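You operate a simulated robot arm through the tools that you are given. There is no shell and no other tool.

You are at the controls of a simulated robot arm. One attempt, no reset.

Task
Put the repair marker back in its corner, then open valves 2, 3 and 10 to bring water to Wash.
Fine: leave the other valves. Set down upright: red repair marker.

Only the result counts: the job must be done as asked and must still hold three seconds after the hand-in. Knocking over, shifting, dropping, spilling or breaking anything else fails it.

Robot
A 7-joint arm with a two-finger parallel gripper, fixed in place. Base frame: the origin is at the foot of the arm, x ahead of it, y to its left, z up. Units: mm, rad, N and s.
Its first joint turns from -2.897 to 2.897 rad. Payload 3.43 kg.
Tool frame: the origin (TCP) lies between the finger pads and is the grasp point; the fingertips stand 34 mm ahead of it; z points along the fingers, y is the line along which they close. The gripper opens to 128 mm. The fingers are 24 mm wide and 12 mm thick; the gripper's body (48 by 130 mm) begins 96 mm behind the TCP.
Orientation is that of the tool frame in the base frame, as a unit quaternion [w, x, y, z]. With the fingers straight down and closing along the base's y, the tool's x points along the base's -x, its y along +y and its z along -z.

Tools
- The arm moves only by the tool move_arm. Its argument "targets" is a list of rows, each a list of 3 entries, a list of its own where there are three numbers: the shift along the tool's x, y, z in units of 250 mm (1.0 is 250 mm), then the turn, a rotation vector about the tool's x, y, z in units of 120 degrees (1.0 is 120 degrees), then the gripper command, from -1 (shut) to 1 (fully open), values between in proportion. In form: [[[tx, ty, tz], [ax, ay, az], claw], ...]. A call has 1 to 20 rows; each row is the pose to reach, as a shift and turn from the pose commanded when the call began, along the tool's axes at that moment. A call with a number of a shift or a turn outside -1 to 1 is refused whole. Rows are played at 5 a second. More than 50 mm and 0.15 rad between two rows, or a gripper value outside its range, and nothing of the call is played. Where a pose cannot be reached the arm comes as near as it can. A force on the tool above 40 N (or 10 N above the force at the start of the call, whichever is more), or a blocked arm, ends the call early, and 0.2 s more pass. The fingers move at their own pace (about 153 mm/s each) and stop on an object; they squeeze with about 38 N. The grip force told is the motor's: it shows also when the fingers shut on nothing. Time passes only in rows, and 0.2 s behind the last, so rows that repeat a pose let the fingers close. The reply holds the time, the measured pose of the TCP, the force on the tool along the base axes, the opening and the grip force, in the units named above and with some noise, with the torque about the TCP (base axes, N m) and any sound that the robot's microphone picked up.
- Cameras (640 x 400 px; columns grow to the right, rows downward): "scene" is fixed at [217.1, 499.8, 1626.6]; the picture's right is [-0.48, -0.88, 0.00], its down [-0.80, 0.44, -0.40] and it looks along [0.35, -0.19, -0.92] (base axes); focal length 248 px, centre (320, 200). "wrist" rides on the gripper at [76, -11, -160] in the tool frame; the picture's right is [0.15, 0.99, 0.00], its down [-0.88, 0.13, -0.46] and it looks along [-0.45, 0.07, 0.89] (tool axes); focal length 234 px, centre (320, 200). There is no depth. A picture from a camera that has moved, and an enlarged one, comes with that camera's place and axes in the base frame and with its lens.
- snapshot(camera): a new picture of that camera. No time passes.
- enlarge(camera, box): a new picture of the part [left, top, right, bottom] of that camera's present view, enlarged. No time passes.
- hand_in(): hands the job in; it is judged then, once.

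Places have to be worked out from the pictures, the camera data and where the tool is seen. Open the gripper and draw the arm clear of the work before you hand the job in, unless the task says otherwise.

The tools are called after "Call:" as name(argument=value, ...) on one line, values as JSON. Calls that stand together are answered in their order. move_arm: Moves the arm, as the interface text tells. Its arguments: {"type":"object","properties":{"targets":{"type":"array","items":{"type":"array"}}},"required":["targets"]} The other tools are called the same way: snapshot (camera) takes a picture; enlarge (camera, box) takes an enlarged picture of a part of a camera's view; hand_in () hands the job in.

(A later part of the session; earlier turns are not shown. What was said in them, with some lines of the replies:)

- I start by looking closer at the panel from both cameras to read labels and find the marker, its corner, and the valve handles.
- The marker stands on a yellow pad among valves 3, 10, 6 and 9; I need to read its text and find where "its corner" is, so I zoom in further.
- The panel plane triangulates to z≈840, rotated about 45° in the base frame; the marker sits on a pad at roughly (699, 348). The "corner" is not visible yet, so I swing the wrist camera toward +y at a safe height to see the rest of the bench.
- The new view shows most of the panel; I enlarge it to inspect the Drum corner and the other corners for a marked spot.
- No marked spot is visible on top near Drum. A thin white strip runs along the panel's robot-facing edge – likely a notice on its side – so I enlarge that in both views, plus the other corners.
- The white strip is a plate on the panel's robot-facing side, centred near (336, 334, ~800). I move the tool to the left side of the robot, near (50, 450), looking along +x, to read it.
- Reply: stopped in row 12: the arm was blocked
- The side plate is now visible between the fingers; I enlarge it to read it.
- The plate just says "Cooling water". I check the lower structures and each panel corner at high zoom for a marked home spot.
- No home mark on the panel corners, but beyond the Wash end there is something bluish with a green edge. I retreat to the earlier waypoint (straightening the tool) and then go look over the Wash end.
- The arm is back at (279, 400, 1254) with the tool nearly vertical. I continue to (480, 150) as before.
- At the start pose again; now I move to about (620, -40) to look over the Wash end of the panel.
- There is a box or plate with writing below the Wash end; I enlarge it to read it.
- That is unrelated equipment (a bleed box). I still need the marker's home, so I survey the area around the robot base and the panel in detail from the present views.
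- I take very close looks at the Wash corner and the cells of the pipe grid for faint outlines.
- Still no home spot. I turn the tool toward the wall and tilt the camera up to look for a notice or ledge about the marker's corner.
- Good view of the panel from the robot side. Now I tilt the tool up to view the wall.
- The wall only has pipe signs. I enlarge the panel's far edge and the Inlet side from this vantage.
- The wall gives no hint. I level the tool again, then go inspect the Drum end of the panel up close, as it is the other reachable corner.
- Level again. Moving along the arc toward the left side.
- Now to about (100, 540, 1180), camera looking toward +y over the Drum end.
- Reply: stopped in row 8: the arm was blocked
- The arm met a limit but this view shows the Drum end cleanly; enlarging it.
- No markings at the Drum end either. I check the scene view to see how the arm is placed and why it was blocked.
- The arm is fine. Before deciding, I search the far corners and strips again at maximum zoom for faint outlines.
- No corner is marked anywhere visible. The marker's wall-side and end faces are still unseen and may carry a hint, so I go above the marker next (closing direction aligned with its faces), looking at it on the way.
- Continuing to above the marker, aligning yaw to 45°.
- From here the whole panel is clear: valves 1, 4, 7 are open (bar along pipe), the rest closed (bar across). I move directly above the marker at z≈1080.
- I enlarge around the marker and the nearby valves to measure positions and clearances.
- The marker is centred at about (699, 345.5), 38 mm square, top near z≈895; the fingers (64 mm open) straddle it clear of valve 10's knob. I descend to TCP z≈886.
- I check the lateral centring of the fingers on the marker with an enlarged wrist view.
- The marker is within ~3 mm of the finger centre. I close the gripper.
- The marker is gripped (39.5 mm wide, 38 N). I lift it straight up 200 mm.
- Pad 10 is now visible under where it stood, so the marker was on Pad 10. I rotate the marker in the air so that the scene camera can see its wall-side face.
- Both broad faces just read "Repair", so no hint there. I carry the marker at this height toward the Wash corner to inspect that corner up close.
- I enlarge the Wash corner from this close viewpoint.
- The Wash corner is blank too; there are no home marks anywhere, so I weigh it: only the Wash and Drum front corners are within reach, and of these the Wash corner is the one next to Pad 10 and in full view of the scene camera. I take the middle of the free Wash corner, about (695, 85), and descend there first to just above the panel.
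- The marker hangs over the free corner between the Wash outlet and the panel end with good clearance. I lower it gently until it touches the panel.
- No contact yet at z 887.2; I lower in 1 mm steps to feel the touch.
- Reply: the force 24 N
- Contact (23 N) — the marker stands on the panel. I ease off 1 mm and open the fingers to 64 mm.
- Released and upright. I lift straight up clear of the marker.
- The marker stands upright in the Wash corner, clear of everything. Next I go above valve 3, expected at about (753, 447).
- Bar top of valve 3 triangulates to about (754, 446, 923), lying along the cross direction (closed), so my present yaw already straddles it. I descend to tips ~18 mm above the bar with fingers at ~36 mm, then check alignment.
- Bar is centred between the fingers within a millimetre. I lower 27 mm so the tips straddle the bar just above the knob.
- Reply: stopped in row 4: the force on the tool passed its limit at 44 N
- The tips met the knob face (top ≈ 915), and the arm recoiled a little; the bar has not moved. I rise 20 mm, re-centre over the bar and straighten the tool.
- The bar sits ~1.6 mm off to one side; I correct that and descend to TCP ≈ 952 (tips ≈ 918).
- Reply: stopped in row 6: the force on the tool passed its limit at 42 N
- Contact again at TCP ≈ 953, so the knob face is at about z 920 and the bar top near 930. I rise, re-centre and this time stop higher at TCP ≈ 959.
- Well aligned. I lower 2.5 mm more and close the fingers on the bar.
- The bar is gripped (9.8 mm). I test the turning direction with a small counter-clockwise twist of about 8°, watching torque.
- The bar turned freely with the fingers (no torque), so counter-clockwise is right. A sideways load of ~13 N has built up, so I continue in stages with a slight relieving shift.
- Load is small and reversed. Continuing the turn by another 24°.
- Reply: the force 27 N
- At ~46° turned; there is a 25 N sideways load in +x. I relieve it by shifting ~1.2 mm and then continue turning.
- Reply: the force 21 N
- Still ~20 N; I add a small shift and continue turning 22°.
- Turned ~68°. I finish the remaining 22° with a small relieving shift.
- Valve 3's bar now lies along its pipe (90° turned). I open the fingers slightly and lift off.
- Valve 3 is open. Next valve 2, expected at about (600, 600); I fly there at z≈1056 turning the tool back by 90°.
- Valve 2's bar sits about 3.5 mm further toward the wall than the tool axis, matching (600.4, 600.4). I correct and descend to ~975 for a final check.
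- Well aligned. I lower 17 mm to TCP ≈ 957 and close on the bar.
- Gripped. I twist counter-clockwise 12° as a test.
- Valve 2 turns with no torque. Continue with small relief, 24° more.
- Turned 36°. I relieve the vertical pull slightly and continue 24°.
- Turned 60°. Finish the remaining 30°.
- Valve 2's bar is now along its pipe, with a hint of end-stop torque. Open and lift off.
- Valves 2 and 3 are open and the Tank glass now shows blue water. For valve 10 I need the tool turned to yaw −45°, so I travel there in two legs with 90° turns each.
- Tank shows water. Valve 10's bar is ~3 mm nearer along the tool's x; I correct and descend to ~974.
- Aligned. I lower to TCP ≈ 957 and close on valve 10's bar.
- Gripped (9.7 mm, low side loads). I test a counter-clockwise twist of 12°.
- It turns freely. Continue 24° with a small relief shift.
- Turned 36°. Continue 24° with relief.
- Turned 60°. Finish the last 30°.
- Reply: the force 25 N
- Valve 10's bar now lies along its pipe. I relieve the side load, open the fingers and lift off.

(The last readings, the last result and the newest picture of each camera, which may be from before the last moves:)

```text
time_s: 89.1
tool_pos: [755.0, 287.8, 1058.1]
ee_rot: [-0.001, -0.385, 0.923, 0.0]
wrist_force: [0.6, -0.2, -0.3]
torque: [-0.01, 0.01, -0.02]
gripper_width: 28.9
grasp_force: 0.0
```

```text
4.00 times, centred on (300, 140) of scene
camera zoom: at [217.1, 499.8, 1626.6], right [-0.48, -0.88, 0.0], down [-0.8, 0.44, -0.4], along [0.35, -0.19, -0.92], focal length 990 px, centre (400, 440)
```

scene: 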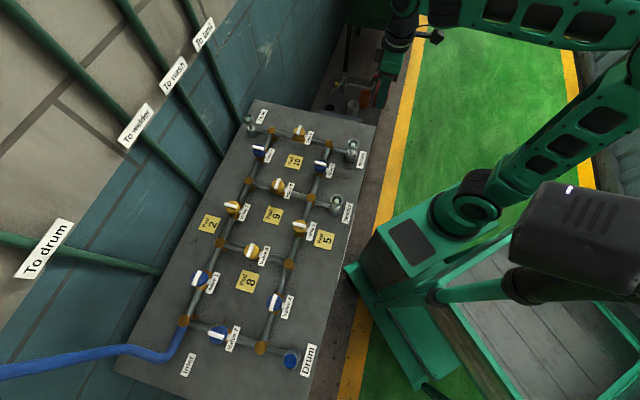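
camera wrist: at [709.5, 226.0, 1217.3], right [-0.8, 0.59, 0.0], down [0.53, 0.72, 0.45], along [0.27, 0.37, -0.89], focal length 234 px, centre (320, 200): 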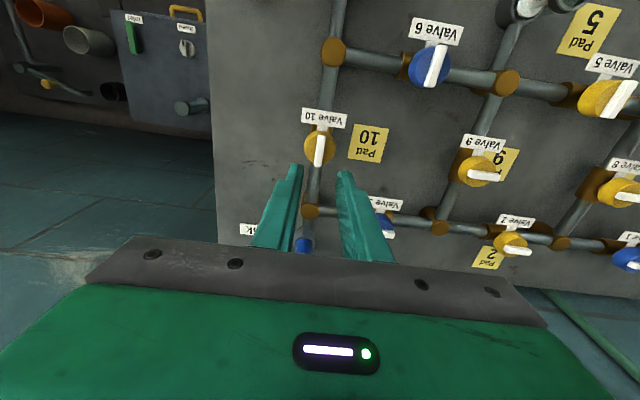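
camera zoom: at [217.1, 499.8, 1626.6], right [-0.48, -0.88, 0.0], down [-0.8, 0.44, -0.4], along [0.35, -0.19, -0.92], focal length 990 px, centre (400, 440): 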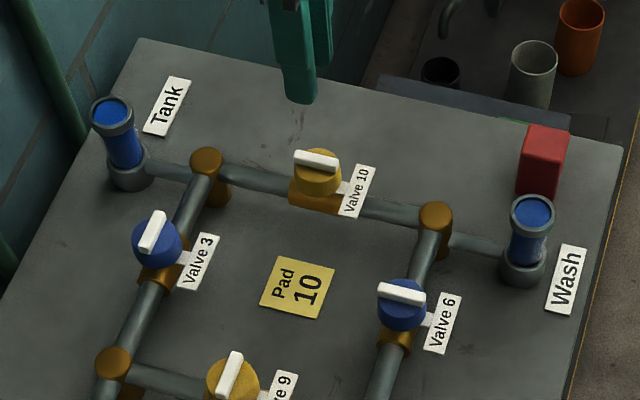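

The Wash glass is now filled with blue water, valves 2, 3 and 10 are open, and the marker stands upright in the Wash corner. I open the gripper and withdraw the arm up and back.

Call:
move_arm(targets=[[[0, 0, -0.19], [0, 0, 0], -0.3], [[0, 0, -0.38], [0, 0, 0], 0.3], [[0, 0, -0.57], [0, 0, 0], 1], [[0, 0, -0.76], [0, 0, 0], 1], [[0.15, 0.038, -0.76], [0, 0, 0], 1], [[0.3, 0.076, -0.76], [0, 0, 0], 1], [[0.45, 0.114, -0.76], [0, 0, 0], 1], [[0.6, 0.152, -0.76], [0, 0, 0], 1], [[0.75, 0.19, -0.76], [0, 0, 0], 1], [[0.9, 0.229, -0.76], [0, 0, 0], 1], [[0.9, 0.229, -0.76], [0, 0, 0], 1]])

Call:
snapshot(camera="scene")

Call:
snapshot(camera="wrist")

```text
time_s: 91.5
tool_pos: [556.8, 170.2, 1245.8]
ee_rot: [-0.001, -0.384, 0.923, 0.0]
wrist_force: [-0.8, -0.2, 0.1]
torque: [0.0, 0.02, 0.0]
gripper_width: 128.2
grasp_force: 0.0
```

```text
taken
```

scene: 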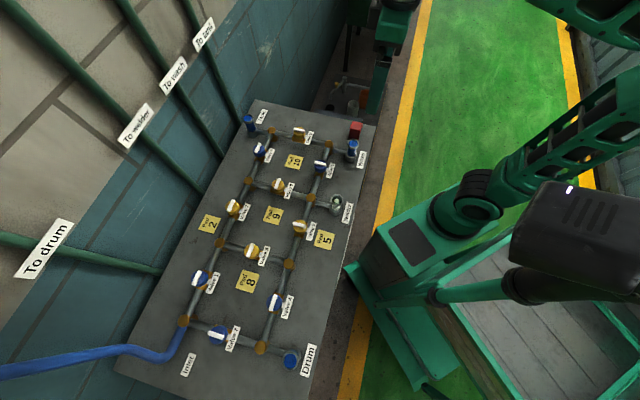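

```text
taken
camera wrist: at [510.6, 108.1, 1404.3], right [-0.8, 0.59, 0.0], down [0.53, 0.72, 0.45], along [0.27, 0.37, -0.89], focal length 234 px, centre (320, 200)
```

wrist: 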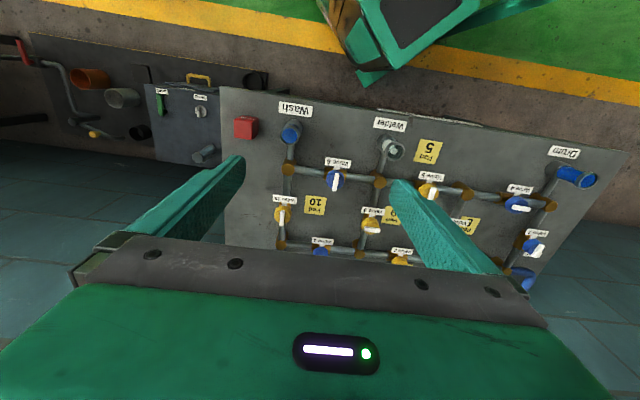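

A last close check of the panel before handing in.

Call:
enlarge(camera="scene", box=[180, 95, 390, 265])

Call:
enlarge(camera="scene", box=[330, 110, 380, 160])

Call:
enlarge(camera="scene", box=[160, 220, 330, 380])

```text
2.35 times, centred on (285, 180) of scene
camera zoom: at [217.1, 499.8, 1626.6], right [-0.48, -0.88, 0.0], down [-0.8, 0.44, -0.4], along [0.35, -0.19, -0.92], focal length 582 px, centre (402, 247)
```

zoom: 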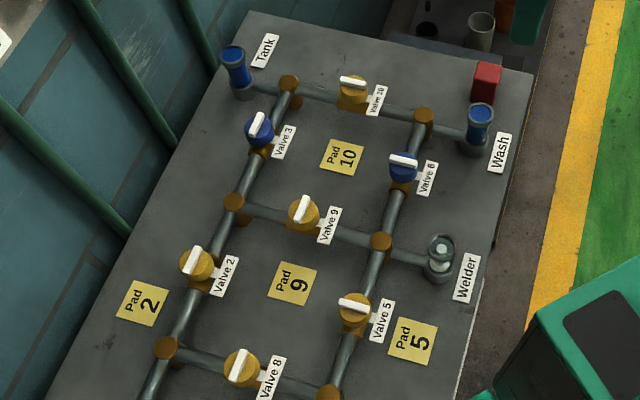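

```text
8.00 times, centred on (355, 135) of scene
camera zoom: at [217.1, 499.8, 1626.6], right [-0.48, -0.88, 0.0], down [-0.8, 0.44, -0.4], along [0.35, -0.19, -0.92], focal length 1980 px, centre (40, 720)
```

zoom: 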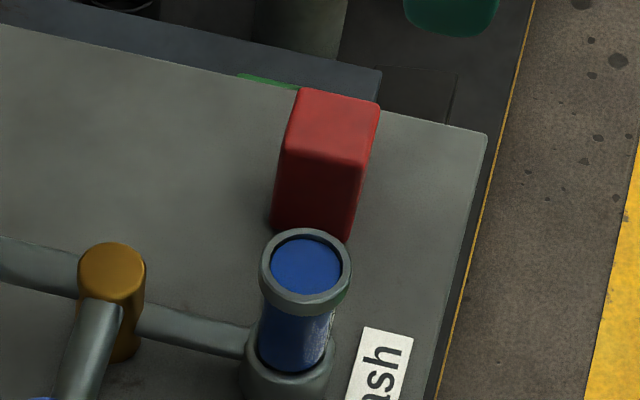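

```text
2.50 times, centred on (245, 300) of scene
camera zoom: at [217.1, 499.8, 1626.6], right [-0.48, -0.88, 0.0], down [-0.8, 0.44, -0.4], along [0.35, -0.19, -0.92], focal length 619 px, centre (508, -50)
```

zoom: 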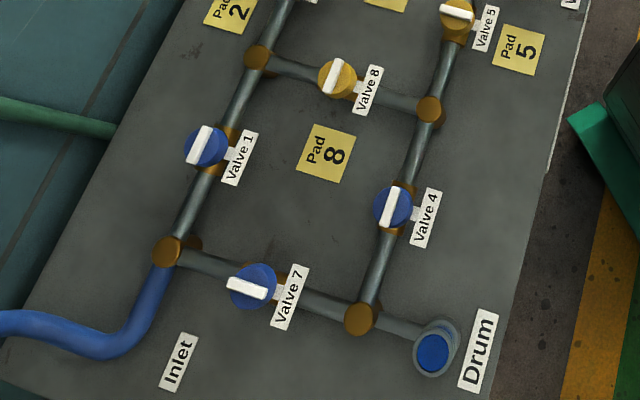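

Wash is supplied: valves 2, 3 and 10 are open and the others are unchanged. The marker stands upright in the Wash corner of the panel. The arm is clear with the gripper open, so I hand in.

Call:
hand_in()

```text
The job is handed in.
```

I handed the job in, but the marker's corner was a guess: no corner of the panel is marked as its home. I got no verdict back.

- **Repair marker:** It was standing on Pad 10. I set it down upright in the front corner by the Wash outlet. Only the Wash and Drum corners were within reach. I chose Wash because it is next to Pad 10 and in full view of the scene camera.
- **Valves 2, 3 and 10:** Each handle now lies along its pipe, a quarter turn from where it was. Blue water shows in the Wash sight glass, and also in the Tank glass.
- **Other valves:** I left the rest as they were. Valves 1, 4 and 7 were already open; 5, 6, 8 and 9 are still closed.
- **Contact with the panel:** While lining up on valve 3, the fingertips pressed on its knob twice, at 44 N and 42 N, and the arm stopped each time. The handle had not moved in the pictures afterwards.

The gripper is open and the arm is drawn clear of the panel.
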